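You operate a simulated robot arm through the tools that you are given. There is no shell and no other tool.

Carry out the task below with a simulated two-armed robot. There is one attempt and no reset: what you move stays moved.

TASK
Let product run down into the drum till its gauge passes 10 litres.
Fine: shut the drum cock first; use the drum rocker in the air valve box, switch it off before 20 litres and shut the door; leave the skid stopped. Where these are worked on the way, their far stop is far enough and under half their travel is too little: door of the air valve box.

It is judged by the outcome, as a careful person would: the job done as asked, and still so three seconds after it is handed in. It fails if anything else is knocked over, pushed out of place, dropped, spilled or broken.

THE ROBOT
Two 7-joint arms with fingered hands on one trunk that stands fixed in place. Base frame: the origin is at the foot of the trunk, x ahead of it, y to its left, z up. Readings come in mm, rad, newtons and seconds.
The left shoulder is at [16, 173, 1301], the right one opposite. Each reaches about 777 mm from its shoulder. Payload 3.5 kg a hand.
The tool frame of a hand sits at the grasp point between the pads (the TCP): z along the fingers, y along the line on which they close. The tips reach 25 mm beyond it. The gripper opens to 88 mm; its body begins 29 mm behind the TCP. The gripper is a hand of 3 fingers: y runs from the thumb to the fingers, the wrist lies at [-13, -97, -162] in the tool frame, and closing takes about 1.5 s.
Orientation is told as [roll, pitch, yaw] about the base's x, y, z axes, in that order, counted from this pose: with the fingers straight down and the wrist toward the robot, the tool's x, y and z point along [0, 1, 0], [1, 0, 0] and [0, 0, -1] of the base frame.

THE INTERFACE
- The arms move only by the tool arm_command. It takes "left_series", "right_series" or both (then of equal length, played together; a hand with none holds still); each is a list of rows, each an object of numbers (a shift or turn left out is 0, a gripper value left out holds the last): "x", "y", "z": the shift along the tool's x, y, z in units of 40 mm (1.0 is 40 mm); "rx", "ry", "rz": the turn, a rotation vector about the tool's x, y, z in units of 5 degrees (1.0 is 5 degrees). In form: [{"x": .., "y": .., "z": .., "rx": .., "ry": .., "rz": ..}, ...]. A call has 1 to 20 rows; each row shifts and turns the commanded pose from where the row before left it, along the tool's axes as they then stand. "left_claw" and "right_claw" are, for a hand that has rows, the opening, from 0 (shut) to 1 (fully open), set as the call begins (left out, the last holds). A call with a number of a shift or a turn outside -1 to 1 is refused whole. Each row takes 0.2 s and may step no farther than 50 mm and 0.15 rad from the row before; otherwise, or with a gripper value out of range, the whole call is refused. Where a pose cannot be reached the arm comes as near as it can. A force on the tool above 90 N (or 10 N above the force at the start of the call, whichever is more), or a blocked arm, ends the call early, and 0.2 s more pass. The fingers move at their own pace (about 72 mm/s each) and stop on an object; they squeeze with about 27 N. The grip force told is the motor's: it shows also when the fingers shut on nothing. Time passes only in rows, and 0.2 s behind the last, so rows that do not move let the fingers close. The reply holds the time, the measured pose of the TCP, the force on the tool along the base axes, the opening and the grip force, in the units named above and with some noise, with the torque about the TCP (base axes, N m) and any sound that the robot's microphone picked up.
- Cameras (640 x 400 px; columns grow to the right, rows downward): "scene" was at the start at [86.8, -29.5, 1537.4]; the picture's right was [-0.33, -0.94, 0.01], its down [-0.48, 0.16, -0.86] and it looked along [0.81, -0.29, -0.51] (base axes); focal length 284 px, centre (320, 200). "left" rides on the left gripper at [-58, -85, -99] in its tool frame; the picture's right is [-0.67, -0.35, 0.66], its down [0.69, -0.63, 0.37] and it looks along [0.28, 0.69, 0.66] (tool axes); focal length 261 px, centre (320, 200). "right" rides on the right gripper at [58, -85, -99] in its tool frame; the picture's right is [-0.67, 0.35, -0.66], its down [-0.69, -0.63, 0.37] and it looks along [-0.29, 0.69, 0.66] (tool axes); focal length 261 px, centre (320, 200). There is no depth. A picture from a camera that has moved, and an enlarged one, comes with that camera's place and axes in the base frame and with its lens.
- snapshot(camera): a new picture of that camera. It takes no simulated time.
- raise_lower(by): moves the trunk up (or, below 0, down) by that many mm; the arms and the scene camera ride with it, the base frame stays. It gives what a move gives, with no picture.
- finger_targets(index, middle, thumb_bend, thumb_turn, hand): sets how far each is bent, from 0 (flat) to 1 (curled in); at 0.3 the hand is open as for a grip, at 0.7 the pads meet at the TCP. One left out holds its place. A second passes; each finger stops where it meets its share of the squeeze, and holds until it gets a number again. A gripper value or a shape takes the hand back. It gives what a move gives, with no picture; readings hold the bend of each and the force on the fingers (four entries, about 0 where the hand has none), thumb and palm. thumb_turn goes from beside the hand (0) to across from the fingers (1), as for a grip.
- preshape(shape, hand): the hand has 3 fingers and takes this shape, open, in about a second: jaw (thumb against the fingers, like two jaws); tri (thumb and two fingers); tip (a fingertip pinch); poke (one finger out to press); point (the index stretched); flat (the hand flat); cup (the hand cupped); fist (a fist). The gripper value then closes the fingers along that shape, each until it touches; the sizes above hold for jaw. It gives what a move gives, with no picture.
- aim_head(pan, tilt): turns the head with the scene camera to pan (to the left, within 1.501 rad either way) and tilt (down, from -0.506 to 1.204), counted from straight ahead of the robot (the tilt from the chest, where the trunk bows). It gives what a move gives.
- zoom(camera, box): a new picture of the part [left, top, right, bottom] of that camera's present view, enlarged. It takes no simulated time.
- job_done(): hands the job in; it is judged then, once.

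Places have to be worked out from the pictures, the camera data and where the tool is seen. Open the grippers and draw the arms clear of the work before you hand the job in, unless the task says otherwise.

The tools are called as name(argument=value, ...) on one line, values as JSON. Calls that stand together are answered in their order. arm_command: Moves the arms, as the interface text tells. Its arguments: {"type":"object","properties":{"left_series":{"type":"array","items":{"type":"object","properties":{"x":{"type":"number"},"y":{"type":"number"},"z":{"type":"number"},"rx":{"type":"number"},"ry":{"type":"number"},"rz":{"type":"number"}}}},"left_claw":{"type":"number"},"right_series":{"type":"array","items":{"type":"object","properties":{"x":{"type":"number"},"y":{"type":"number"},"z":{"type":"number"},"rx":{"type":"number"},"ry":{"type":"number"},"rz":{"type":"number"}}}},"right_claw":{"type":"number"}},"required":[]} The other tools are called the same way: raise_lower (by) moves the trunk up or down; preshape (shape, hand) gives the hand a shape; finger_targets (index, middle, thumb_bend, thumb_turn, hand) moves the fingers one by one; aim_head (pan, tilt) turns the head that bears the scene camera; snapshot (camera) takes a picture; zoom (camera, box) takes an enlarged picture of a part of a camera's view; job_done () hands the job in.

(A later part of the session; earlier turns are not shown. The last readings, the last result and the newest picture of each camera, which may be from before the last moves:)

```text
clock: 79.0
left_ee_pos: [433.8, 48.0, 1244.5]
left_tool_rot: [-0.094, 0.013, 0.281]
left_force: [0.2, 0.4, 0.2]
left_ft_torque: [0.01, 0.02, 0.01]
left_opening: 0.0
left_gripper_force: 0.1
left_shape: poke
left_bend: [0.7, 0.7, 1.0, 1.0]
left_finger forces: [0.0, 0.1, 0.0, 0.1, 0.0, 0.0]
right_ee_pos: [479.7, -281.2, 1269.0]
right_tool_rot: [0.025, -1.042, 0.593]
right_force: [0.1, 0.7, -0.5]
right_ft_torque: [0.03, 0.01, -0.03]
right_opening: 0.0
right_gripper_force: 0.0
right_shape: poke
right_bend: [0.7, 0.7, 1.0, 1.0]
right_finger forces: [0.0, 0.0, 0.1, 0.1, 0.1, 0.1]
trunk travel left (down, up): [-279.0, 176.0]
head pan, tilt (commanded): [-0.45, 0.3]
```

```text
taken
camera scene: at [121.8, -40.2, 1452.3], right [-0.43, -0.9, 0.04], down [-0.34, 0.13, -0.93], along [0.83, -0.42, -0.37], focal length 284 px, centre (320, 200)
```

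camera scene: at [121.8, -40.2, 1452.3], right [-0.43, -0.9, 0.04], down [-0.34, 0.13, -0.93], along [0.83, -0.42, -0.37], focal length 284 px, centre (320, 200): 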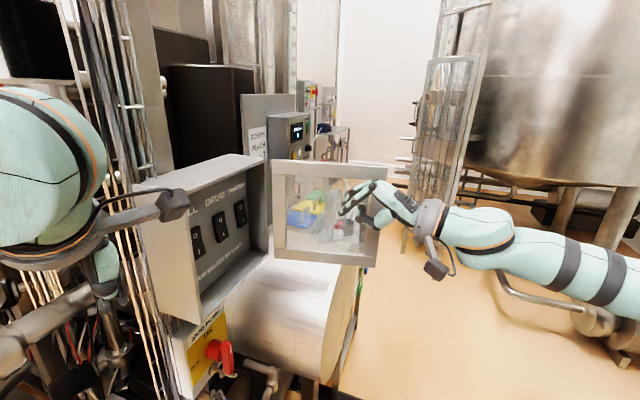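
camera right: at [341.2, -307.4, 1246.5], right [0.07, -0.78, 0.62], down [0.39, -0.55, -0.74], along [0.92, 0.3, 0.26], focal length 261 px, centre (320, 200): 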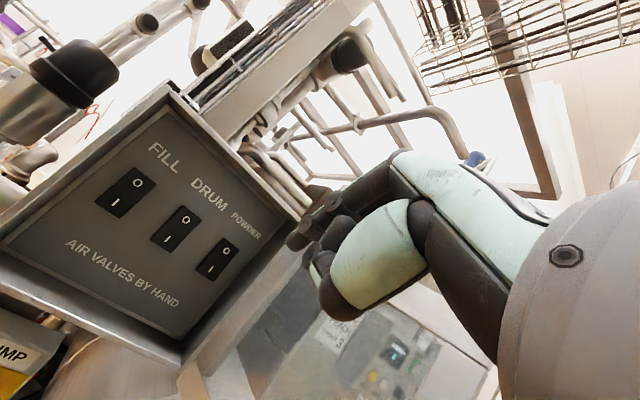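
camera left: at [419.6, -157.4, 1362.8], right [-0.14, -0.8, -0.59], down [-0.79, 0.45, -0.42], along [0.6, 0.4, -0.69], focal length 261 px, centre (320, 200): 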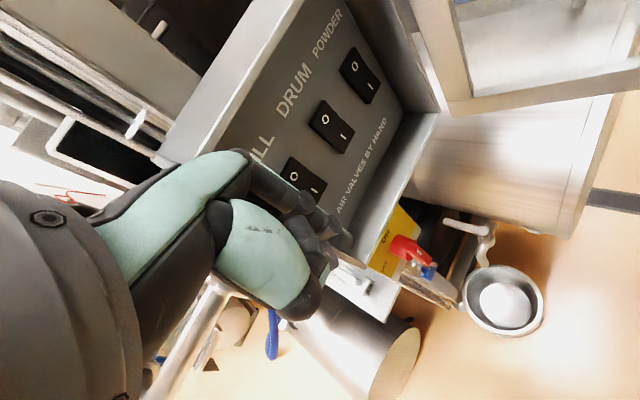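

That pose was reached without trouble and the DRUM rocker projects where expected. I level the finger 10° more and move to about 50 mm in front of DRUM's "I" half.

arm_command(right_series=[{"rx": -1}, {"rx": -1}, {"x": 0.26, "y": -0.146, "z": 0.89}, {"x": 0.26, "y": -0.146, "z": 0.89}, {"x": 0.26, "y": -0.146, "z": 0.89}, {"x": 0.26, "y": -0.146, "z": 0.89}, {"x": 0.26, "y": -0.146, "z": 0.89}])

snapshot(camera="right")

zoom(camera="scene", box=[130, 140, 350, 340])

```text
clock: 80.6
left_ee_pos: [433.8, 48.5, 1244.3]
left_tool_rot: [-0.092, 0.014, 0.28]
left_force: [-0.1, -0.5, -0.4]
left_ft_torque: [-0.03, -0.02, 0.04]
left_opening: 0.0
left_gripper_force: 0.1
left_shape: poke
left_bend: [0.7, 0.7, 1.0, 1.0]
left_finger forces: [0.1, 0.0, 0.0, 0.1, 0.0, 0.1]
right_ee_pos: [577.6, -144.6, 1181.2]
right_tool_rot: [0.034, -1.215, 0.583]
right_force: [0.2, -0.9, 0.3]
right_ft_torque: [-0.03, -0.02, -0.01]
right_opening: 0.0
right_gripper_force: 0.1
right_shape: poke
right_bend: [0.7, 0.7, 1.0, 1.0]
right_finger forces: [0.0, 0.1, 0.1, 0.0, 0.0, 0.0]
trunk travel left (down, up): [-279.0, 176.0]
head pan, tilt (commanded): [-0.45, 0.3]
```

```text
taken
camera right: at [444.5, -166.6, 1136.1], right [-0.01, -0.84, 0.55], down [0.49, -0.48, -0.73], along [0.87, 0.26, 0.42], focal length 261 px, centre (320, 200)
```

right: 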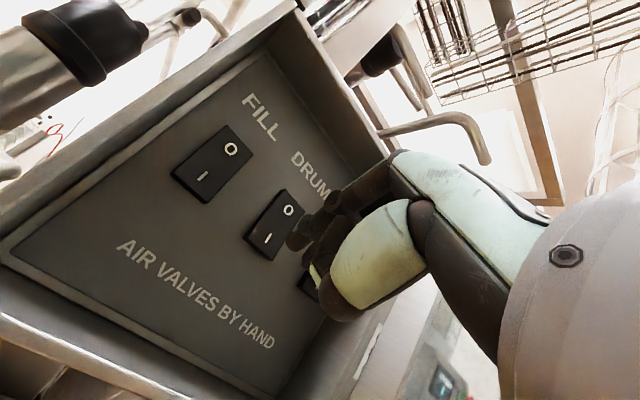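

```text
2.00 times, centred on (240, 240) of scene
camera zoom: at [122.9, -39.1, 1452.2], right [-0.43, -0.9, 0.04], down [-0.35, 0.13, -0.93], along [0.83, -0.42, -0.37], focal length 568 px, centre (480, 120)
```

zoom: 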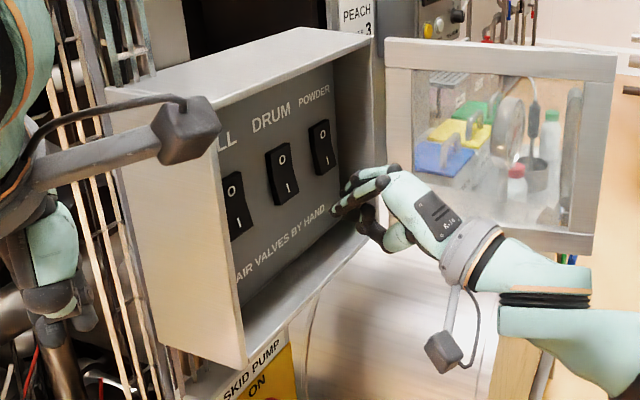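

The hand is set in front of the box opening. I zoom in closely to see which fingertip leads and how it lines up with DRUM's "I".

zoom(camera="scene", box=[230, 190, 310, 270])

zoom(camera="right", box=[220, 150, 380, 310])

zoom(camera="left", box=[380, 0, 640, 200])

```text
5.00 times, centred on (270, 230) of scene
camera zoom: at [122.9, -39.1, 1452.2], right [-0.43, -0.9, 0.04], down [-0.35, 0.13, -0.93], along [0.83, -0.42, -0.37], focal length 1420 px, centre (570, 50)
```

zoom: 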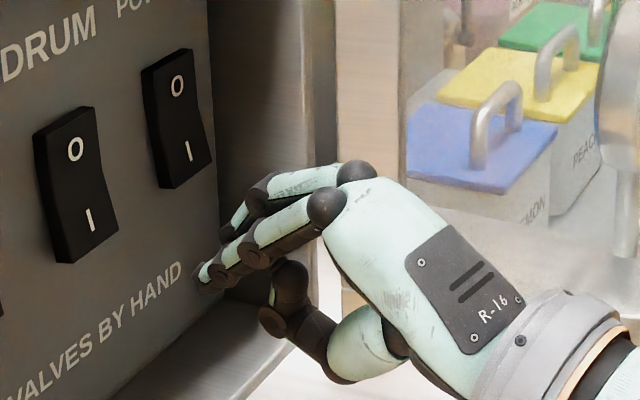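

```text
2.50 times, centred on (300, 230) of right
camera zoom: at [444.5, -166.6, 1136.1], right [-0.01, -0.84, 0.55], down [0.49, -0.48, -0.73], along [0.87, 0.26, 0.42], focal length 652 px, centre (370, 125)
```

zoom: 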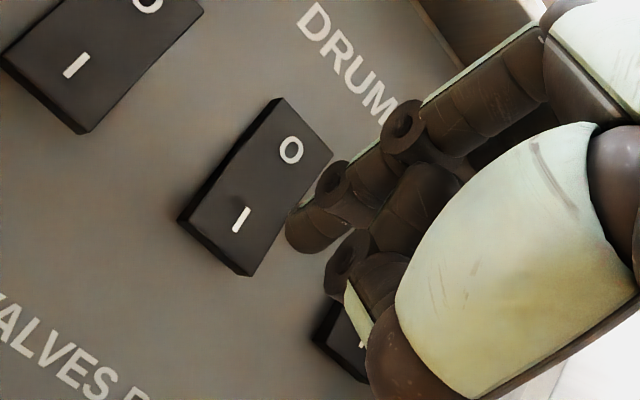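

```text
2.00 times, centred on (510, 100) of left
camera zoom: at [368.1, -21.1, 1348.4], right [-0.14, -0.8, -0.59], down [-0.79, 0.45, -0.42], along [0.6, 0.4, -0.69], focal length 521 px, centre (-60, 400)
```

zoom: 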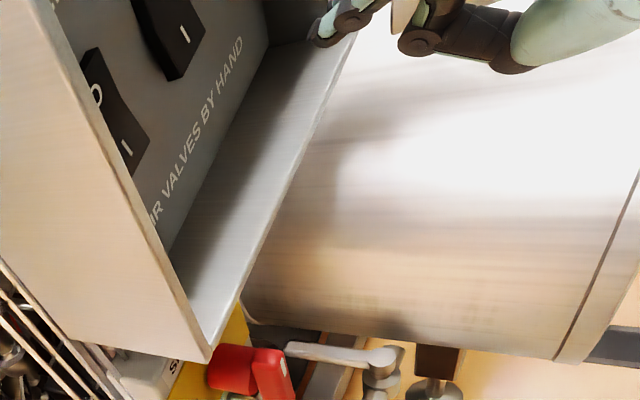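

Two fingertips lead side by side, centred on DRUM's column and at the height of its "I". I advance 40 mm straight toward the panel and check before touching.

arm_command(right_series=[{"x": 0.06, "y": 0.17, "z": 0.47}, {"x": 0.06, "y": 0.17, "z": 0.47}])

zoom(camera="scene", box=[210, 180, 310, 270])

zoom(camera="right", box=[220, 150, 380, 310])

```text
clock: 81.2
left_ee_pos: [434.8, 49.1, 1244.2]
left_tool_rot: [-0.092, 0.014, 0.283]
left_force: [0.4, 0.6, 0.3]
left_ft_torque: [-0.02, -0.04, 0.02]
left_opening: 0.0
left_gripper_force: 0.0
left_shape: poke
left_bend: [0.7, 0.7, 1.0, 1.0]
left_finger forces: [0.1, 0.0, 0.0, 0.0, 0.0, 0.0]
right_ee_pos: [607.1, -118.6, 1181.9]
right_tool_rot: [0.032, -1.215, 0.584]
right_force: [0.7, 0.0, -0.2]
right_ft_torque: [0.0, -0.03, 0.02]
right_opening: 0.0
right_gripper_force: 0.1
right_shape: poke
right_bend: [0.7, 0.7, 1.0, 1.0]
right_finger forces: [0.0, 0.0, 0.0, 0.1, 0.1, 0.0]
trunk travel left (down, up): [-279.0, 176.0]
head pan, tilt (commanded): [-0.45, 0.3]
```

```text
4.44 times, centred on (260, 225) of scene
camera zoom: at [122.7, -39.1, 1452.3], right [-0.43, -0.9, 0.04], down [-0.35, 0.13, -0.93], along [0.83, -0.42, -0.37], focal length 1262 px, centre (587, 89)
```

zoom: 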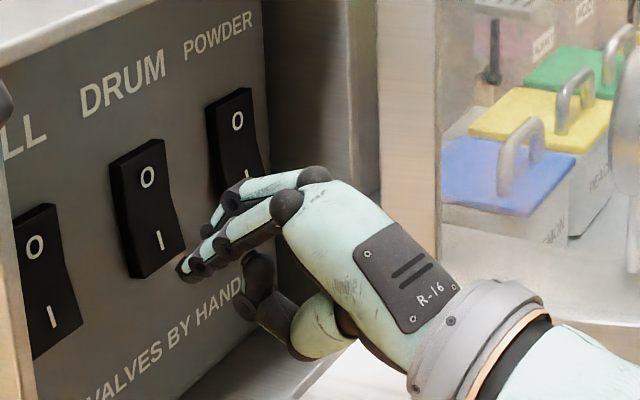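

```text
2.50 times, centred on (300, 230) of right
camera zoom: at [472.8, -141.2, 1136.9], right [-0.01, -0.84, 0.55], down [0.49, -0.48, -0.73], along [0.87, 0.26, 0.42], focal length 652 px, centre (370, 125)
```

zoom: 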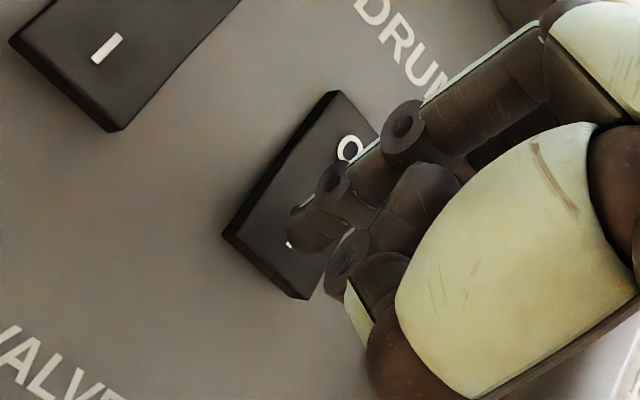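

The near fingertip is about 17 mm from DRUM's "I" and centred on it. Before pressing I check how well the scene camera can read the gauge through the door's window.

zoom(camera="scene", box=[310, 170, 390, 250])

zoom(camera="left", box=[480, 0, 640, 120])

```text
5.00 times, centred on (350, 210) of scene
camera zoom: at [122.7, -39.1, 1452.3], right [-0.43, -0.9, 0.04], down [-0.35, 0.13, -0.93], along [0.83, -0.42, -0.37], focal length 1420 px, centre (170, 150)
```

zoom: 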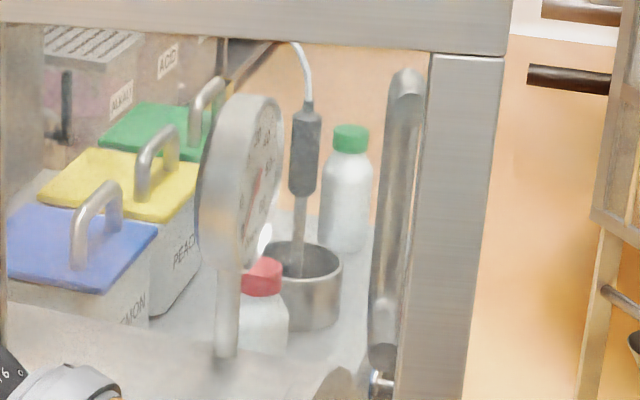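

```text
3.33 times, centred on (560, 60) of left
camera zoom: at [368.0, -21.1, 1348.4], right [-0.14, -0.8, -0.59], down [-0.79, 0.45, -0.42], along [0.6, 0.4, -0.69], focal length 869 px, centre (-480, 667)
```

zoom: 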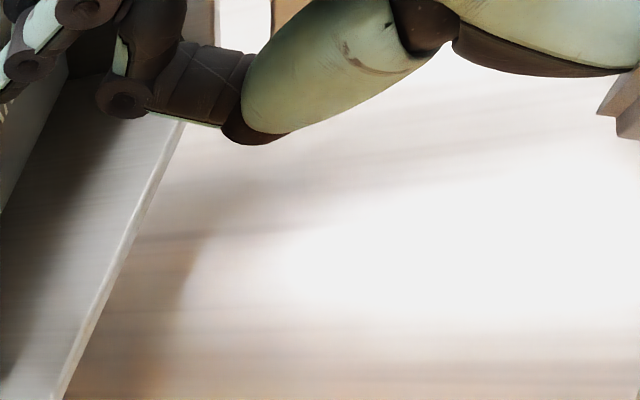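

The dial is visible edge-on through the glass with its red needle. I zoom in more to judge whether needle height can be read from here.

zoom(camera="scene", box=[330, 182, 370, 226])

```text
9.09 times, centred on (350, 204) of scene
camera zoom: at [122.7, -39.1, 1452.3], right [-0.43, -0.9, 0.04], down [-0.35, 0.13, -0.93], along [0.83, -0.42, -0.37], focal length 2581 px, centre (47, 164)
```

zoom: 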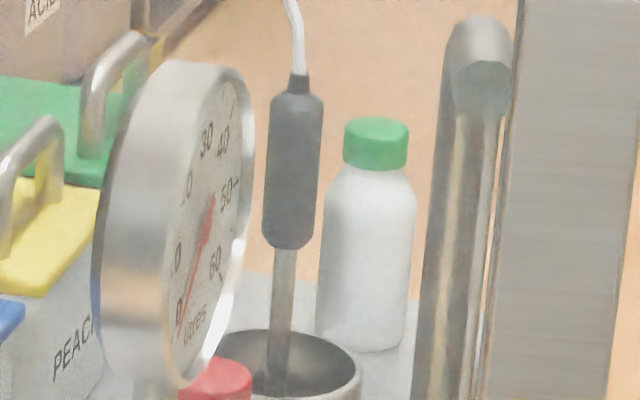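

The gauge is readable through the glass from the head camera (needle on 0), so I can watch it while the finger stays at the rocker. Now I press DRUM's "I" half.

arm_command(right_series=[{"x": 0.05, "y": 0.085, "z": 0.235}, {"x": 0.05, "y": 0.085, "z": 0.235}])

zoom(camera="scene", box=[210, 180, 310, 270])

zoom(camera="right", box=[220, 150, 380, 310])

```text
clock: 81.8
left_ee_pos: [434.3, 47.6, 1245.0]
left_tool_rot: [-0.09, 0.016, 0.28]
left_force: [0.5, -0.2, 0.6]
left_ft_torque: [0.02, 0.01, -0.01]
left_opening: 0.0
left_gripper_force: 0.0
left_shape: poke
left_bend: [0.7, 0.7, 1.0, 1.0]
left_finger forces: [0.0, 0.0, 0.0, 0.0, 0.1, 0.0]
right_ee_pos: [622.3, -105.0, 1182.6]
right_tool_rot: [0.035, -1.216, 0.578]
right_force: [0.0, -0.4, -0.3]
right_ft_torque: [0.0, 0.0, -0.01]
right_opening: 0.0
right_gripper_force: 0.1
right_shape: poke
right_bend: [0.7, 0.7, 1.0, 1.0]
right_finger forces: [0.1, 0.1, 0.0, 0.0, 0.0, 0.0]
trunk travel left (down, up): [-279.0, 176.0]
head pan, tilt (commanded): [-0.45, 0.3]
```

```text
4.44 times, centred on (260, 225) of scene
camera zoom: at [122.2, -39.6, 1452.3], right [-0.43, -0.9, 0.04], down [-0.35, 0.13, -0.93], along [0.83, -0.42, -0.37], focal length 1262 px, centre (587, 89)
```

zoom: 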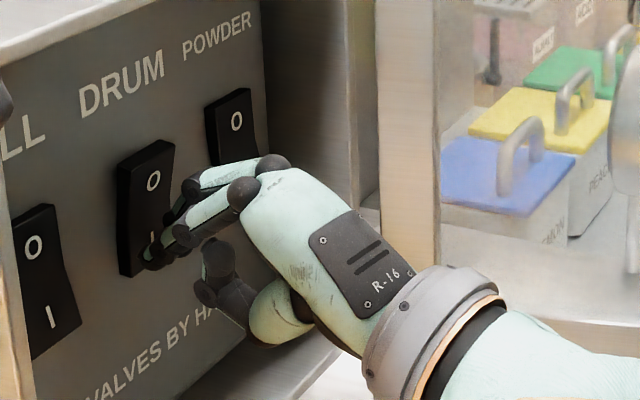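

```text
2.50 times, centred on (300, 230) of right
camera zoom: at [487.6, -128.2, 1138.0], right [-0.01, -0.84, 0.55], down [0.49, -0.48, -0.73], along [0.87, 0.26, 0.42], focal length 652 px, centre (370, 125)
```

zoom: 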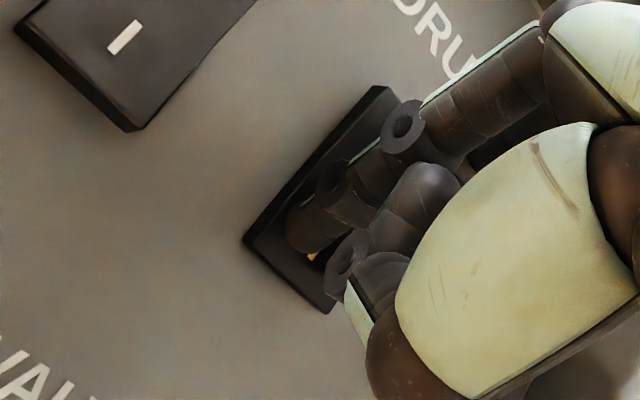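

The DRUM rocker seems to have tipped to "I" already (its upper half now stands out). I draw the finger back a little and check the rocker and the gauge.

arm_command(right_series=[{"x": -0.1, "y": -0.17, "z": -0.47}])

zoom(camera="scene", box=[330, 182, 370, 226])

zoom(camera="scene", box=[180, 170, 280, 260])

```text
clock: 82.2
left_ee_pos: [432.0, 46.7, 1244.9]
left_tool_rot: [-0.093, 0.012, 0.281]
left_force: [-0.4, -0.1, 1.1]
left_ft_torque: [0.02, 0.01, 0.01]
left_opening: 0.1
left_gripper_force: 0.0
left_shape: poke
left_bend: [0.7, 0.7, 1.0, 1.0]
left_finger forces: [0.0, 0.0, 0.0, 0.0, 0.0, 0.0]
right_ee_pos: [606.4, -122.4, 1183.1]
right_tool_rot: [0.036, -1.219, 0.582]
right_force: [-0.7, -0.4, -0.3]
right_ft_torque: [0.01, -0.01, 0.0]
right_opening: 0.0
right_gripper_force: 0.2
right_shape: poke
right_bend: [0.7, 0.7, 1.0, 1.0]
right_finger forces: [0.0, 0.1, 0.1, 0.1, 0.1, 0.1]
trunk travel left (down, up): [-279.0, 176.0]
head pan, tilt (commanded): [-0.45, 0.3]
```

```text
9.09 times, centred on (350, 204) of scene
camera zoom: at [121.0, -40.9, 1452.4], right [-0.43, -0.9, 0.04], down [-0.34, 0.13, -0.93], along [0.83, -0.42, -0.37], focal length 2581 px, centre (47, 164)
```

zoom: 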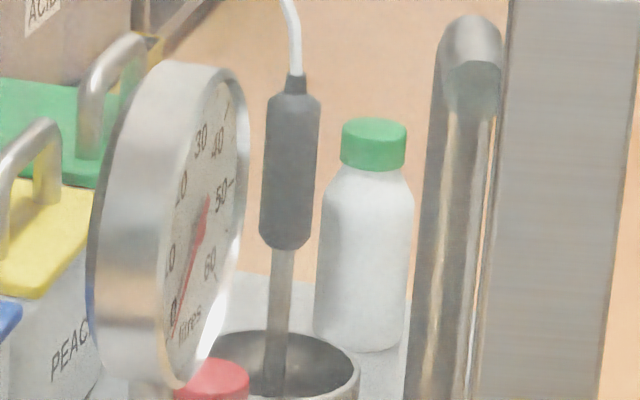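

```text
4.44 times, centred on (230, 215) of scene
camera zoom: at [121.0, -40.9, 1452.4], right [-0.43, -0.9, 0.04], down [-0.34, 0.13, -0.93], along [0.83, -0.42, -0.37], focal length 1262 px, centre (720, 133)
```

zoom: 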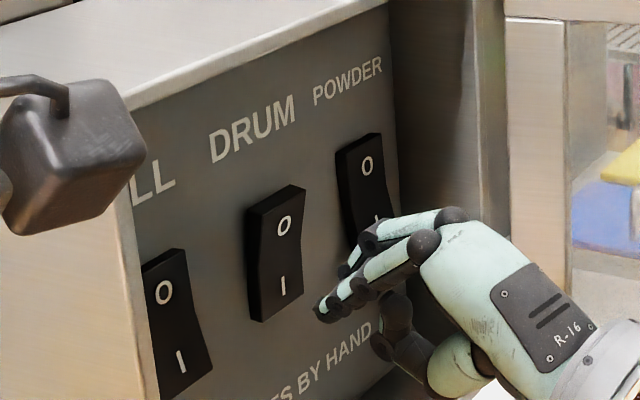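

DRUM is on (its rocker stands opposite to the other two), gauge still near 0. While product starts to run, I raise the retracted finger to the height of the "O" half and read the gauge.

arm_command(right_series=[{"y": 0.4, "z": -0.146}, {"y": 0.4, "z": -0.146, "rx": -1}])

zoom(camera="scene", box=[330, 182, 370, 226])

zoom(camera="scene", box=[180, 170, 280, 260])

```text
clock: 82.8
left_ee_pos: [434.4, 47.6, 1245.0]
left_tool_rot: [-0.091, 0.012, 0.281]
left_force: [0.2, 0.3, 0.3]
left_ft_torque: [0.01, -0.04, 0.01]
left_opening: 0.0
left_gripper_force: 0.0
left_shape: poke
left_bend: [0.7, 0.7, 1.0, 1.0]
left_finger forces: [0.0, 0.0, 0.0, 0.0, 0.0, 0.0]
right_ee_pos: [608.0, -121.3, 1217.6]
right_tool_rot: [0.048, -1.302, 0.567]
right_force: [-0.3, -0.6, -0.3]
right_ft_torque: [0.01, -0.03, -0.02]
right_opening: 0.0
right_gripper_force: 0.0
right_shape: poke
right_bend: [0.7, 0.7, 1.0, 1.0]
right_finger forces: [0.1, 0.1, 0.0, 0.1, 0.0, 0.1]
trunk travel left (down, up): [-279.0, 176.0]
head pan, tilt (commanded): [-0.45, 0.3]
```

```text
9.09 times, centred on (350, 204) of scene
camera zoom: at [121.7, -40.0, 1452.3], right [-0.43, -0.9, 0.04], down [-0.34, 0.13, -0.93], along [0.83, -0.42, -0.37], focal length 2581 px, centre (47, 164)
```

zoom: 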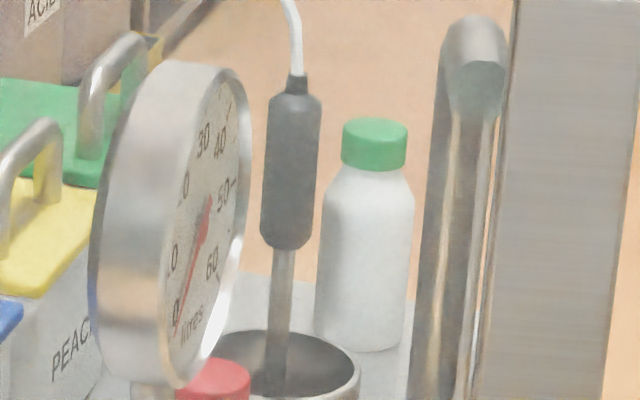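

```text
4.44 times, centred on (230, 215) of scene
camera zoom: at [121.7, -40.0, 1452.3], right [-0.43, -0.9, 0.04], down [-0.34, 0.13, -0.93], along [0.83, -0.42, -0.37], focal length 1262 px, centre (720, 133)
```

zoom: 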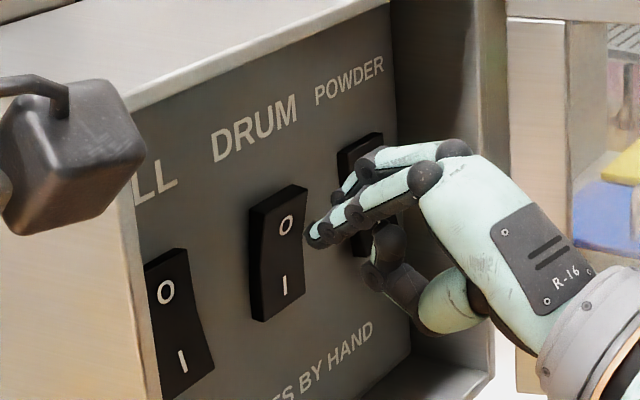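

The finger waits before the "O" half. I let about 1 second pass and read the gauge again to learn the flow rate.

arm_command(right_series=[{}, {}, {}, {}])

zoom(camera="scene", box=[330, 182, 370, 226])

```text
clock: 83.8
left_ee_pos: [433.5, 48.3, 1245.3]
left_tool_rot: [-0.093, 0.013, 0.281]
left_force: [0.2, -0.6, 0.2]
left_ft_torque: [-0.01, 0.01, 0.0]
left_opening: 0.0
left_gripper_force: 0.0
left_shape: poke
left_bend: [0.7, 0.7, 1.0, 1.0]
left_finger forces: [0.0, 0.0, 0.0, 0.0, 0.0, 0.0]
right_ee_pos: [607.7, -119.9, 1217.4]
right_tool_rot: [0.047, -1.305, 0.57]
right_force: [0.2, -0.5, -0.2]
right_ft_torque: [0.0, 0.02, 0.04]
right_opening: 0.0
right_gripper_force: 0.0
right_shape: poke
right_bend: [0.7, 0.7, 1.0, 1.0]
right_finger forces: [0.0, 0.1, 0.0, 0.0, 0.1, 0.0]
trunk travel left (down, up): [-279.0, 176.0]
head pan, tilt (commanded): [-0.45, 0.3]
```

```text
9.09 times, centred on (350, 204) of scene
camera zoom: at [121.7, -40.1, 1452.3], right [-0.43, -0.9, 0.04], down [-0.34, 0.13, -0.93], along [0.83, -0.42, -0.37], focal length 2581 px, centre (47, 164)
```

zoom: 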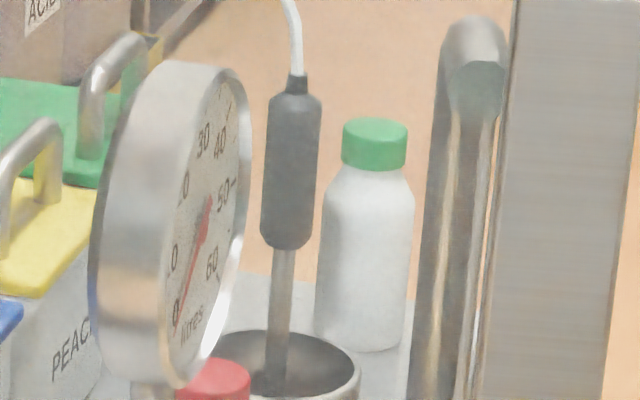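

The needle has crept up a little: slow flow. I wait another 2 seconds.

arm_command(right_series=[{}, {}, {}, {}, {}, {}, {}, {}, {}])

zoom(camera="scene", box=[330, 182, 370, 226])

snapshot(camera="scene")

```text
clock: 85.8
left_ee_pos: [433.5, 48.4, 1244.8]
left_tool_rot: [-0.092, 0.014, 0.281]
left_force: [-0.2, -0.6, 0.1]
left_ft_torque: [0.01, 0.01, -0.01]
left_opening: 0.1
left_gripper_force: 0.1
left_shape: poke
left_bend: [0.7, 0.7, 1.0, 1.0]
left_finger forces: [0.0, 0.1, 0.0, 0.0, 0.0, 0.1]
right_ee_pos: [608.0, -120.2, 1217.1]
right_tool_rot: [0.045, -1.304, 0.566]
right_force: [-0.6, 0.2, 0.2]
right_ft_torque: [0.0, 0.03, -0.02]
right_opening: 0.0
right_gripper_force: 0.1
right_shape: poke
right_bend: [0.7, 0.7, 1.0, 1.0]
right_finger forces: [0.0, 0.1, 0.0, 0.0, 0.1, 0.1]
trunk travel left (down, up): [-279.0, 176.0]
head pan, tilt (commanded): [-0.45, 0.3]
```

```text
9.09 times, centred on (350, 204) of scene
camera zoom: at [121.8, -40.1, 1452.3], right [-0.43, -0.9, 0.04], down [-0.34, 0.13, -0.93], along [0.83, -0.42, -0.37], focal length 2581 px, centre (47, 164)
```

zoom: 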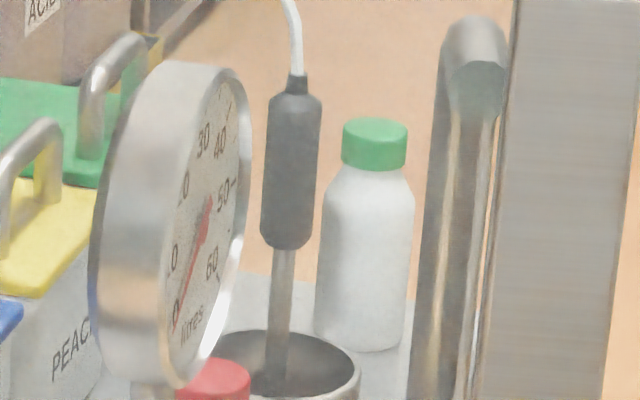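

```text
taken
camera scene: at [121.8, -40.1, 1452.3], right [-0.43, -0.9, 0.04], down [-0.34, 0.13, -0.93], along [0.83, -0.42, -0.37], focal length 284 px, centre (320, 200)
```

scene: 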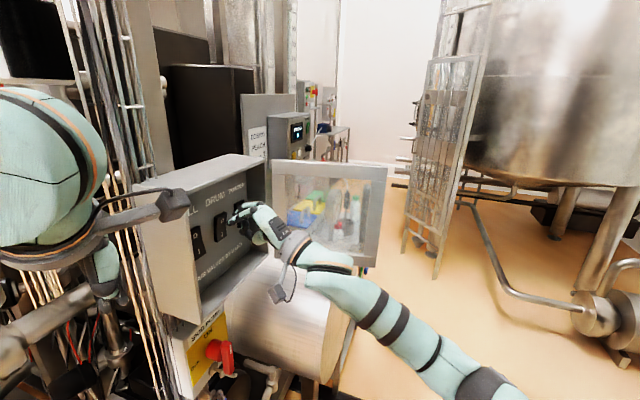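

The change is small; I enlarge just the dial to measure the needle's angle better.

zoom(camera="scene", box=[335, 188, 350, 224])

arm_command(right_series=[{}, {}, {}, {}, {}, {}, {}, {}, {}])

zoom(camera="scene", box=[335, 188, 350, 224])

```text
11.11 times, centred on (342, 206) of scene
camera zoom: at [121.8, -40.1, 1452.3], right [-0.43, -0.9, 0.04], down [-0.34, 0.13, -0.93], along [0.83, -0.42, -0.37], focal length 3155 px, centre (70, 133)
```

zoom: 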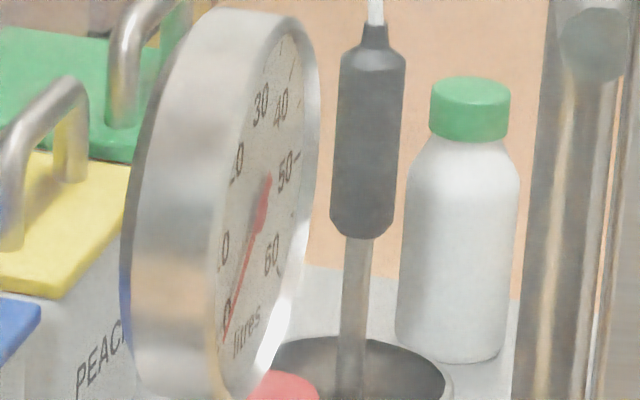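

```text
clock: 87.8
left_ee_pos: [433.7, 48.4, 1245.6]
left_tool_rot: [-0.092, 0.012, 0.281]
left_force: [0.5, 0.4, -0.1]
left_ft_torque: [0.04, 0.02, -0.01]
left_opening: 0.1
left_gripper_force: 0.1
left_shape: poke
left_bend: [0.7, 0.7, 1.0, 1.0]
left_finger forces: [0.1, 0.0, 0.0, 0.0, 0.1, 0.0]
right_ee_pos: [608.3, -121.2, 1216.9]
right_tool_rot: [0.047, -1.303, 0.568]
right_force: [0.4, 0.4, -0.9]
right_ft_torque: [-0.03, -0.03, 0.01]
right_opening: 0.0
right_gripper_force: 0.1
right_shape: poke
right_bend: [0.7, 0.7, 1.0, 1.0]
right_finger forces: [0.0, 0.1, 0.0, 0.0, 0.1, 0.0]
trunk travel left (down, up): [-279.0, 176.0]
head pan, tilt (commanded): [-0.45, 0.3]
```

```text
11.11 times, centred on (342, 206) of scene
camera zoom: at [121.8, -40.1, 1452.3], right [-0.43, -0.9, 0.04], down [-0.34, 0.13, -0.93], along [0.83, -0.42, -0.37], focal length 3155 px, centre (70, 133)
```

zoom: 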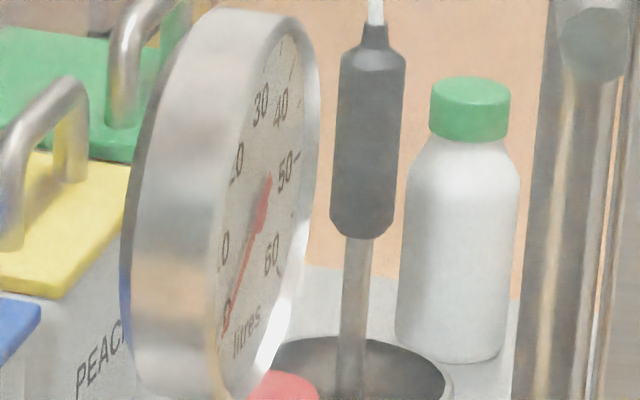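

The needle rises slowly, perhaps 0.4–0.5 litre per second. I wait about 4 seconds and read again.

arm_command(right_series=[{}, {}, {}, {}, {}, {}, {}, {}, {}, {}, {}, {}, {}, {}, {}, {}, {}, {}, {}])

zoom(camera="scene", box=[335, 188, 350, 224])

```text
clock: 91.8
left_ee_pos: [434.6, 48.1, 1244.5]
left_tool_rot: [-0.093, 0.013, 0.279]
left_force: [0.2, 0.0, -0.1]
left_ft_torque: [-0.01, 0.03, -0.01]
left_opening: 0.0
left_gripper_force: 0.1
left_shape: poke
left_bend: [0.7, 0.7, 1.0, 1.0]
left_finger forces: [0.0, 0.0, 0.0, 0.0, 0.0, 0.0]
right_ee_pos: [607.6, -120.1, 1216.2]
right_tool_rot: [0.048, -1.305, 0.569]
right_force: [-0.3, -0.7, -0.1]
right_ft_torque: [0.02, -0.01, 0.05]
right_opening: 0.0
right_gripper_force: 0.1
right_shape: poke
right_bend: [0.7, 0.7, 1.0, 1.0]
right_finger forces: [0.0, 0.1, 0.0, 0.0, 0.0, 0.1]
trunk travel left (down, up): [-279.0, 176.0]
head pan, tilt (commanded): [-0.45, 0.3]
```

```text
11.11 times, centred on (342, 206) of scene
camera zoom: at [121.8, -40.1, 1452.3], right [-0.43, -0.9, 0.04], down [-0.34, 0.13, -0.93], along [0.83, -0.42, -0.37], focal length 3155 px, centre (70, 133)
```

zoom: 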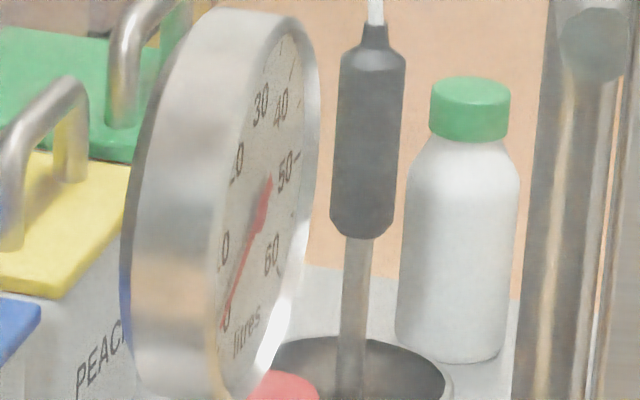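

The needle creeps only slightly, so the flow is slow. I wait longer, about 8 seconds, then read again.

arm_command(right_series=[{}, {}, {}, {}, {}, {}, {}, {}, {}, {}, {}, {}, {}, {}, {}, {}, {}, {}, {}, {}])

arm_command(right_series=[{}, {}, {}, {}, {}, {}, {}, {}, {}, {}, {}, {}, {}, {}, {}, {}, {}, {}, {}, {}])

zoom(camera="scene", box=[335, 188, 350, 224])

```text
clock: 96.0
left_ee_pos: [433.4, 48.0, 1245.5]
left_tool_rot: [-0.091, 0.011, 0.281]
left_force: [-0.3, 0.3, 0.3]
left_ft_torque: [0.03, 0.0, 0.0]
left_opening: 0.0
left_gripper_force: 0.1
left_shape: poke
left_bend: [0.7, 0.7, 1.0, 1.0]
left_finger forces: [0.0, 0.0, 0.0, 0.0, 0.0, 0.1]
right_ee_pos: [607.0, -121.6, 1216.8]
right_tool_rot: [0.047, -1.304, 0.568]
right_force: [-0.2, -1.0, -0.2]
right_ft_torque: [0.01, 0.02, 0.0]
right_opening: 0.1
right_gripper_force: 0.2
right_shape: poke
right_bend: [0.7, 0.7, 1.0, 1.0]
right_finger forces: [0.0, 0.0, 0.0, 0.0, 0.0, 0.1]
trunk travel left (down, up): [-279.0, 176.0]
head pan, tilt (commanded): [-0.45, 0.3]
```

```text
clock: 100.2
left_ee_pos: [433.9, 47.8, 1245.0]
left_tool_rot: [-0.093, 0.013, 0.28]
left_force: [0.2, 0.2, 0.1]
left_ft_torque: [0.0, -0.01, 0.0]
left_opening: 0.0
left_gripper_force: 0.1
left_shape: poke
left_bend: [0.7, 0.7, 1.0, 1.0]
left_finger forces: [0.1, 0.1, 0.1, 0.1, 0.1, 0.0]
right_ee_pos: [605.7, -120.0, 1216.6]
right_tool_rot: [0.048, -1.304, 0.571]
right_force: [0.2, -0.5, 0.2]
right_ft_torque: [0.02, 0.0, 0.02]
right_opening: 0.2
right_gripper_force: 0.1
right_shape: poke
right_bend: [0.7, 0.7, 1.0, 1.0]
right_finger forces: [0.1, 0.1, 0.1, 0.0, 0.0, 0.0]
trunk travel left (down, up): [-279.0, 176.0]
head pan, tilt (commanded): [-0.45, 0.3]
```

```text
11.11 times, centred on (342, 206) of scene
camera zoom: at [121.8, -40.1, 1452.3], right [-0.43, -0.9, 0.04], down [-0.34, 0.13, -0.93], along [0.83, -0.42, -0.37], focal length 3155 px, centre (70, 133)
```

zoom: 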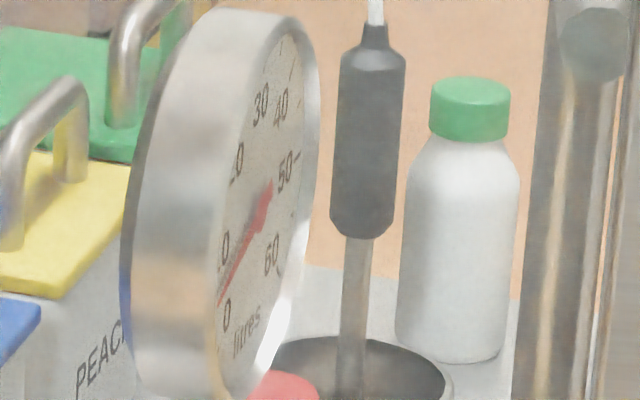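

The needle is now clearly above 0, about 5 litres by its angle, so the flow is roughly 0.3 litre per second. I wait 12.6 more seconds and read again.

arm_command(right_series=[{}, {}, {}, {}, {}, {}, {}, {}, {}, {}, {}, {}, {}, {}, {}, {}, {}, {}, {}, {}])

arm_command(right_series=[{}, {}, {}, {}, {}, {}, {}, {}, {}, {}, {}, {}, {}, {}, {}, {}, {}, {}, {}, {}])

arm_command(right_series=[{}, {}, {}, {}, {}, {}, {}, {}, {}, {}, {}, {}, {}, {}, {}, {}, {}, {}, {}, {}])

zoom(camera="scene", box=[335, 188, 350, 224])

```text
clock: 104.4
left_ee_pos: [433.7, 49.7, 1245.8]
left_tool_rot: [-0.094, 0.013, 0.28]
left_force: [-0.1, -0.2, 0.2]
left_ft_torque: [-0.01, 0.02, -0.01]
left_opening: 0.0
left_gripper_force: 0.1
left_shape: poke
left_bend: [0.7, 0.7, 1.0, 1.0]
left_finger forces: [0.0, 0.0, 0.0, 0.0, 0.0, 0.0]
right_ee_pos: [607.8, -121.9, 1216.6]
right_tool_rot: [0.047, -1.304, 0.568]
right_force: [0.3, -0.8, -0.8]
right_ft_torque: [-0.01, 0.01, -0.03]
right_opening: 0.2
right_gripper_force: 0.0
right_shape: poke
right_bend: [0.7, 0.7, 1.0, 1.0]
right_finger forces: [0.0, 0.0, 0.1, 0.0, 0.0, 0.0]
trunk travel left (down, up): [-279.0, 176.0]
head pan, tilt (commanded): [-0.45, 0.3]
```

```text
clock: 108.6
left_ee_pos: [434.3, 47.6, 1244.6]
left_tool_rot: [-0.092, 0.013, 0.281]
left_force: [0.3, 0.3, 0.3]
left_ft_torque: [0.01, 0.0, -0.04]
left_opening: 0.0
left_gripper_force: 0.0
left_shape: poke
left_bend: [0.7, 0.7, 1.0, 1.0]
left_finger forces: [0.0, 0.1, 0.1, 0.0, 0.0, 0.1]
right_ee_pos: [608.0, -120.9, 1218.0]
right_tool_rot: [0.045, -1.304, 0.569]
right_force: [0.2, 0.4, 0.3]
right_ft_torque: [-0.01, 0.03, 0.01]
right_opening: 0.0
right_gripper_force: 0.1
right_shape: poke
right_bend: [0.7, 0.7, 1.0, 1.0]
right_finger forces: [0.1, 0.0, 0.0, 0.0, 0.0, 0.2]
trunk travel left (down, up): [-279.0, 176.0]
head pan, tilt (commanded): [-0.45, 0.3]
```

```text
clock: 112.8
left_ee_pos: [434.0, 48.4, 1245.3]
left_tool_rot: [-0.093, 0.012, 0.282]
left_force: [0.2, -0.4, 0.5]
left_ft_torque: [0.01, 0.01, 0.02]
left_opening: 0.0
left_gripper_force: 0.0
left_shape: poke
left_bend: [0.7, 0.7, 1.0, 1.0]
left_finger forces: [0.0, 0.1, 0.0, 0.0, 0.0, 0.1]
right_ee_pos: [607.6, -121.8, 1217.1]
right_tool_rot: [0.047, -1.304, 0.569]
right_force: [0.6, 0.7, 0.6]
right_ft_torque: [-0.01, 0.0, -0.02]
right_opening: 0.1
right_gripper_force: 0.1
right_shape: poke
right_bend: [0.7, 0.7, 1.0, 1.0]
right_finger forces: [0.0, 0.0, 0.1, 0.0, 0.0, 0.1]
trunk travel left (down, up): [-279.0, 176.0]
head pan, tilt (commanded): [-0.45, 0.3]
```

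```text
11.11 times, centred on (342, 206) of scene
camera zoom: at [121.8, -40.1, 1452.3], right [-0.43, -0.9, 0.04], down [-0.34, 0.13, -0.93], along [0.83, -0.42, -0.37], focal length 3155 px, centre (70, 133)
```

zoom: 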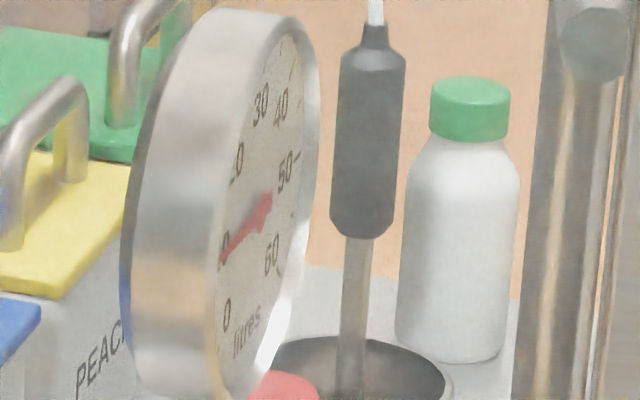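

The needle now lies about on the 10 mark. I wait roughly 6 more seconds so that it is clearly past 10, then read once more.

arm_command(right_series=[{}, {}, {}, {}, {}, {}, {}, {}, {}, {}, {}, {}, {}, {}, {}, {}, {}, {}, {}, {}])

arm_command(right_series=[{}, {}, {}, {}, {}, {}, {}])

zoom(camera="scene", box=[335, 188, 350, 224])

```text
clock: 117.0
left_ee_pos: [433.5, 48.7, 1244.7]
left_tool_rot: [-0.092, 0.012, 0.279]
left_force: [0.2, 0.8, -0.1]
left_ft_torque: [0.01, 0.0, 0.03]
left_opening: 0.0
left_gripper_force: 0.1
left_shape: poke
left_bend: [0.7, 0.7, 1.0, 1.0]
left_finger forces: [0.0, 0.0, 0.1, 0.0, 0.0, 0.0]
right_ee_pos: [607.0, -121.0, 1217.8]
right_tool_rot: [0.048, -1.302, 0.569]
right_force: [-0.1, -0.2, 0.3]
right_ft_torque: [0.03, -0.03, -0.03]
right_opening: 0.0
right_gripper_force: 0.2
right_shape: poke
right_bend: [0.7, 0.7, 1.0, 1.0]
right_finger forces: [0.0, 0.0, 0.1, 0.0, 0.1, 0.0]
trunk travel left (down, up): [-279.0, 176.0]
head pan, tilt (commanded): [-0.45, 0.3]
```

```text
clock: 118.6
left_ee_pos: [433.9, 48.3, 1244.8]
left_tool_rot: [-0.093, 0.013, 0.28]
left_force: [-0.7, 1.0, -0.1]
left_ft_torque: [-0.03, 0.0, -0.01]
left_opening: 0.0
left_gripper_force: 0.1
left_shape: poke
left_bend: [0.7, 0.7, 1.0, 1.0]
left_finger forces: [0.0, 0.0, 0.0, 0.0, 0.1, 0.0]
right_ee_pos: [607.9, -121.4, 1216.4]
right_tool_rot: [0.048, -1.305, 0.569]
right_force: [-1.0, 0.6, -0.4]
right_ft_torque: [0.01, 0.01, 0.01]
right_opening: 0.0
right_gripper_force: 0.0
right_shape: poke
right_bend: [0.7, 0.7, 1.0, 1.0]
right_finger forces: [0.1, 0.1, 0.1, 0.0, 0.0, 0.0]
trunk travel left (down, up): [-279.0, 176.0]
head pan, tilt (commanded): [-0.45, 0.3]
```

```text
11.11 times, centred on (342, 206) of scene
camera zoom: at [121.8, -40.1, 1452.3], right [-0.43, -0.9, 0.04], down [-0.34, 0.13, -0.93], along [0.83, -0.42, -0.37], focal length 3155 px, centre (70, 133)
```

zoom: 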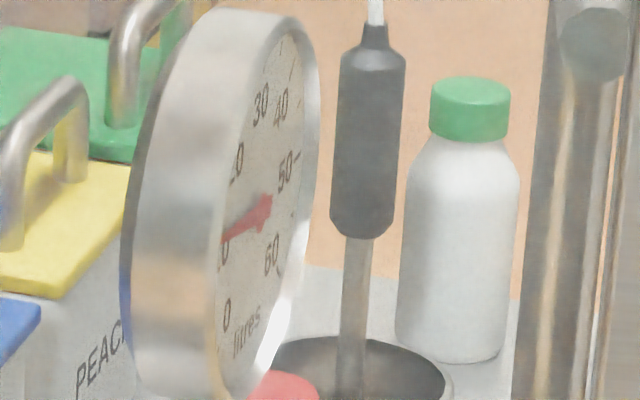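

The needle is past 10 at roughly 12 litres. I press DRUM's "O" half now to switch it off.

arm_command(right_series=[{"x": 0.065, "y": 0.074, "z": 0.27}, {"x": 0.065, "y": 0.074, "z": 0.27}])

zoom(camera="scene", box=[180, 170, 280, 260])

zoom(camera="right", box=[220, 150, 380, 310])

```text
clock: 119.2
left_ee_pos: [433.4, 46.3, 1245.5]
left_tool_rot: [-0.092, 0.01, 0.278]
left_force: [-1.3, -0.4, 0.2]
left_ft_torque: [-0.04, -0.03, 0.03]
left_opening: 0.0
left_gripper_force: 0.1
left_shape: poke
left_bend: [0.7, 0.7, 1.0, 1.0]
left_finger forces: [0.0, 0.0, 0.0, 0.0, 0.0, 0.0]
right_ee_pos: [622.3, -105.5, 1217.4]
right_tool_rot: [0.048, -1.305, 0.569]
right_force: [-1.6, -1.7, -1.1]
right_ft_torque: [-0.03, 0.03, 0.01]
right_opening: 0.1
right_gripper_force: 0.2
right_shape: poke
right_bend: [0.7, 0.7, 1.0, 1.0]
right_finger forces: [2.2, 0.0, 0.0, 0.1, 0.0, 0.0]
trunk travel left (down, up): [-279.0, 176.0]
head pan, tilt (commanded): [-0.45, 0.3]
```

```text
4.44 times, centred on (230, 215) of scene
camera zoom: at [119.7, -41.7, 1452.5], right [-0.43, -0.9, 0.03], down [-0.34, 0.13, -0.93], along [0.83, -0.42, -0.37], focal length 1262 px, centre (720, 133)
```

zoom: 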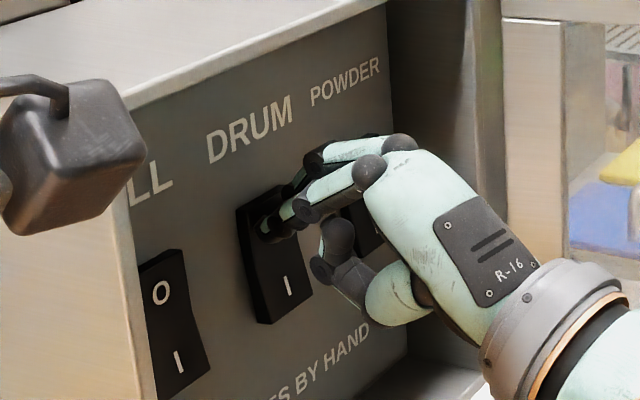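

```text
2.50 times, centred on (300, 230) of right
camera zoom: at [491.5, -124.1, 1160.9], right [-0.05, -0.86, 0.5], down [0.54, -0.45, -0.71], along [0.84, 0.23, 0.49], focal length 652 px, centre (370, 125)
```

zoom: 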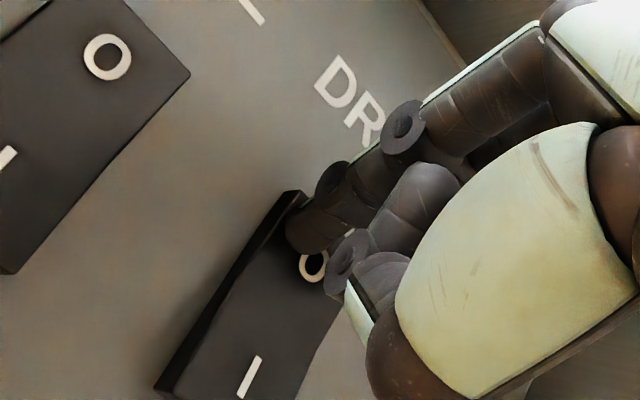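

The finger is touching the "O" half with 2 N. I press a bit deeper to make sure it flips.

arm_command(right_series=[{"x": 0.045, "y": 0.052, "z": 0.19}])

zoom(camera="scene", box=[180, 170, 280, 260])

```text
clock: 119.6
left_ee_pos: [428.1, 43.3, 1247.7]
left_tool_rot: [-0.09, 0.006, 0.28]
left_force: [0.3, 0.4, -0.1]
left_ft_torque: [0.01, 0.04, 0.02]
left_opening: 0.0
left_gripper_force: 0.0
left_shape: poke
left_bend: [0.7, 0.7, 1.0, 1.0]
left_finger forces: [0.0, 0.0, 0.0, 0.1, 0.0, 0.0]
right_ee_pos: [622.5, -104.3, 1219.4]
right_tool_rot: [0.048, -1.311, 0.566]
right_force: [-26.9, -15.7, -0.1]
right_ft_torque: [-0.11, 0.22, 0.32]
right_opening: 0.0
right_gripper_force: 0.0
right_shape: poke
right_bend: [0.7, 0.7, 1.0, 1.0]
right_finger forces: [28.4, 0.8, 0.1, 0.1, 0.0, 0.0]
trunk travel left (down, up): [-279.0, 176.0]
head pan, tilt (commanded): [-0.45, 0.3]
```

```text
4.44 times, centred on (230, 215) of scene
camera zoom: at [115.1, -45.2, 1452.7], right [-0.43, -0.9, 0.03], down [-0.34, 0.13, -0.93], along [0.83, -0.42, -0.36], focal length 1262 px, centre (720, 133)
```

zoom: 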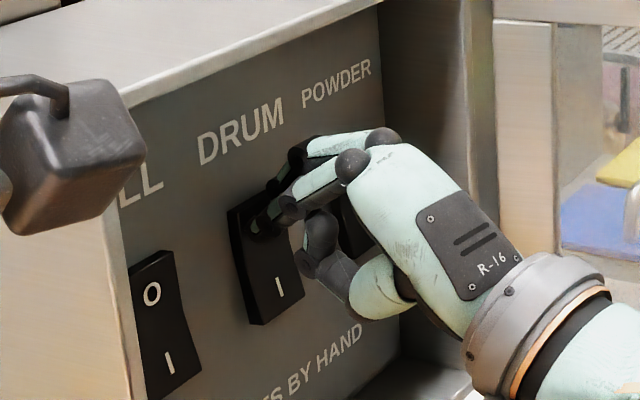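

It met 31 N, so the rocker is fully at "O". I back the finger out and inspect rocker and gauge.

arm_command(right_series=[{"x": -0.1, "y": -0.12, "z": -0.5}, {"x": -0.2, "y": -0.2, "z": -0.85}])

zoom(camera="scene", box=[180, 170, 280, 260])

zoom(camera="scene", box=[335, 188, 350, 224])

zoom(camera="right", box=[150, 80, 380, 310])

```text
clock: 120.2
left_ee_pos: [431.8, 46.2, 1246.4]
left_tool_rot: [-0.091, 0.011, 0.281]
left_force: [0.8, -0.1, 0.2]
left_ft_torque: [0.03, 0.0, 0.03]
left_opening: 0.0
left_gripper_force: 0.1
left_shape: poke
left_bend: [0.7, 0.7, 1.0, 1.0]
left_finger forces: [0.0, 0.1, 0.0, 0.0, 0.0, 0.0]
right_ee_pos: [588.5, -143.4, 1219.5]
right_tool_rot: [0.048, -1.308, 0.569]
right_force: [-0.9, -0.5, 0.1]
right_ft_torque: [0.01, 0.02, 0.01]
right_opening: 0.0
right_gripper_force: 0.0
right_shape: poke
right_bend: [0.7, 0.7, 1.0, 1.0]
right_finger forces: [0.0, 0.0, 0.0, 0.0, 0.0, 0.0]
trunk travel left (down, up): [-279.0, 176.0]
head pan, tilt (commanded): [-0.45, 0.3]
```

```text
4.44 times, centred on (230, 215) of scene
camera zoom: at [119.2, -42.4, 1452.6], right [-0.43, -0.9, 0.03], down [-0.34, 0.13, -0.93], along [0.83, -0.41, -0.37], focal length 1262 px, centre (720, 133)
```

zoom: 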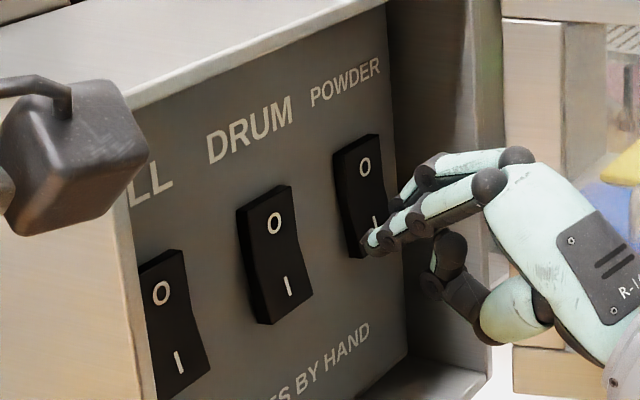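

```text
11.11 times, centred on (342, 206) of scene
camera zoom: at [119.2, -42.4, 1452.6], right [-0.43, -0.9, 0.03], down [-0.34, 0.13, -0.93], along [0.83, -0.41, -0.37], focal length 3155 px, centre (70, 133)
```

zoom: 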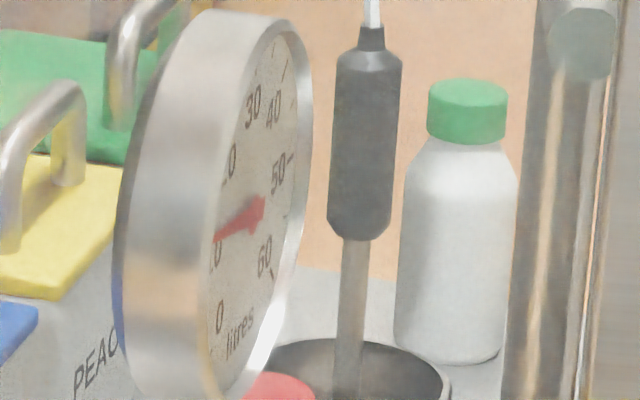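

```text
1.74 times, centred on (265, 195) of right
camera zoom: at [457.6, -162.3, 1163.0], right [-0.05, -0.86, 0.5], down [0.54, -0.44, -0.71], along [0.84, 0.23, 0.49], focal length 453 px, centre (416, 209)
```

zoom: 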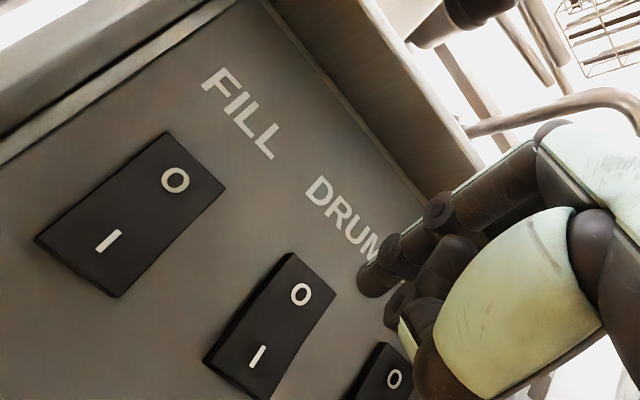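

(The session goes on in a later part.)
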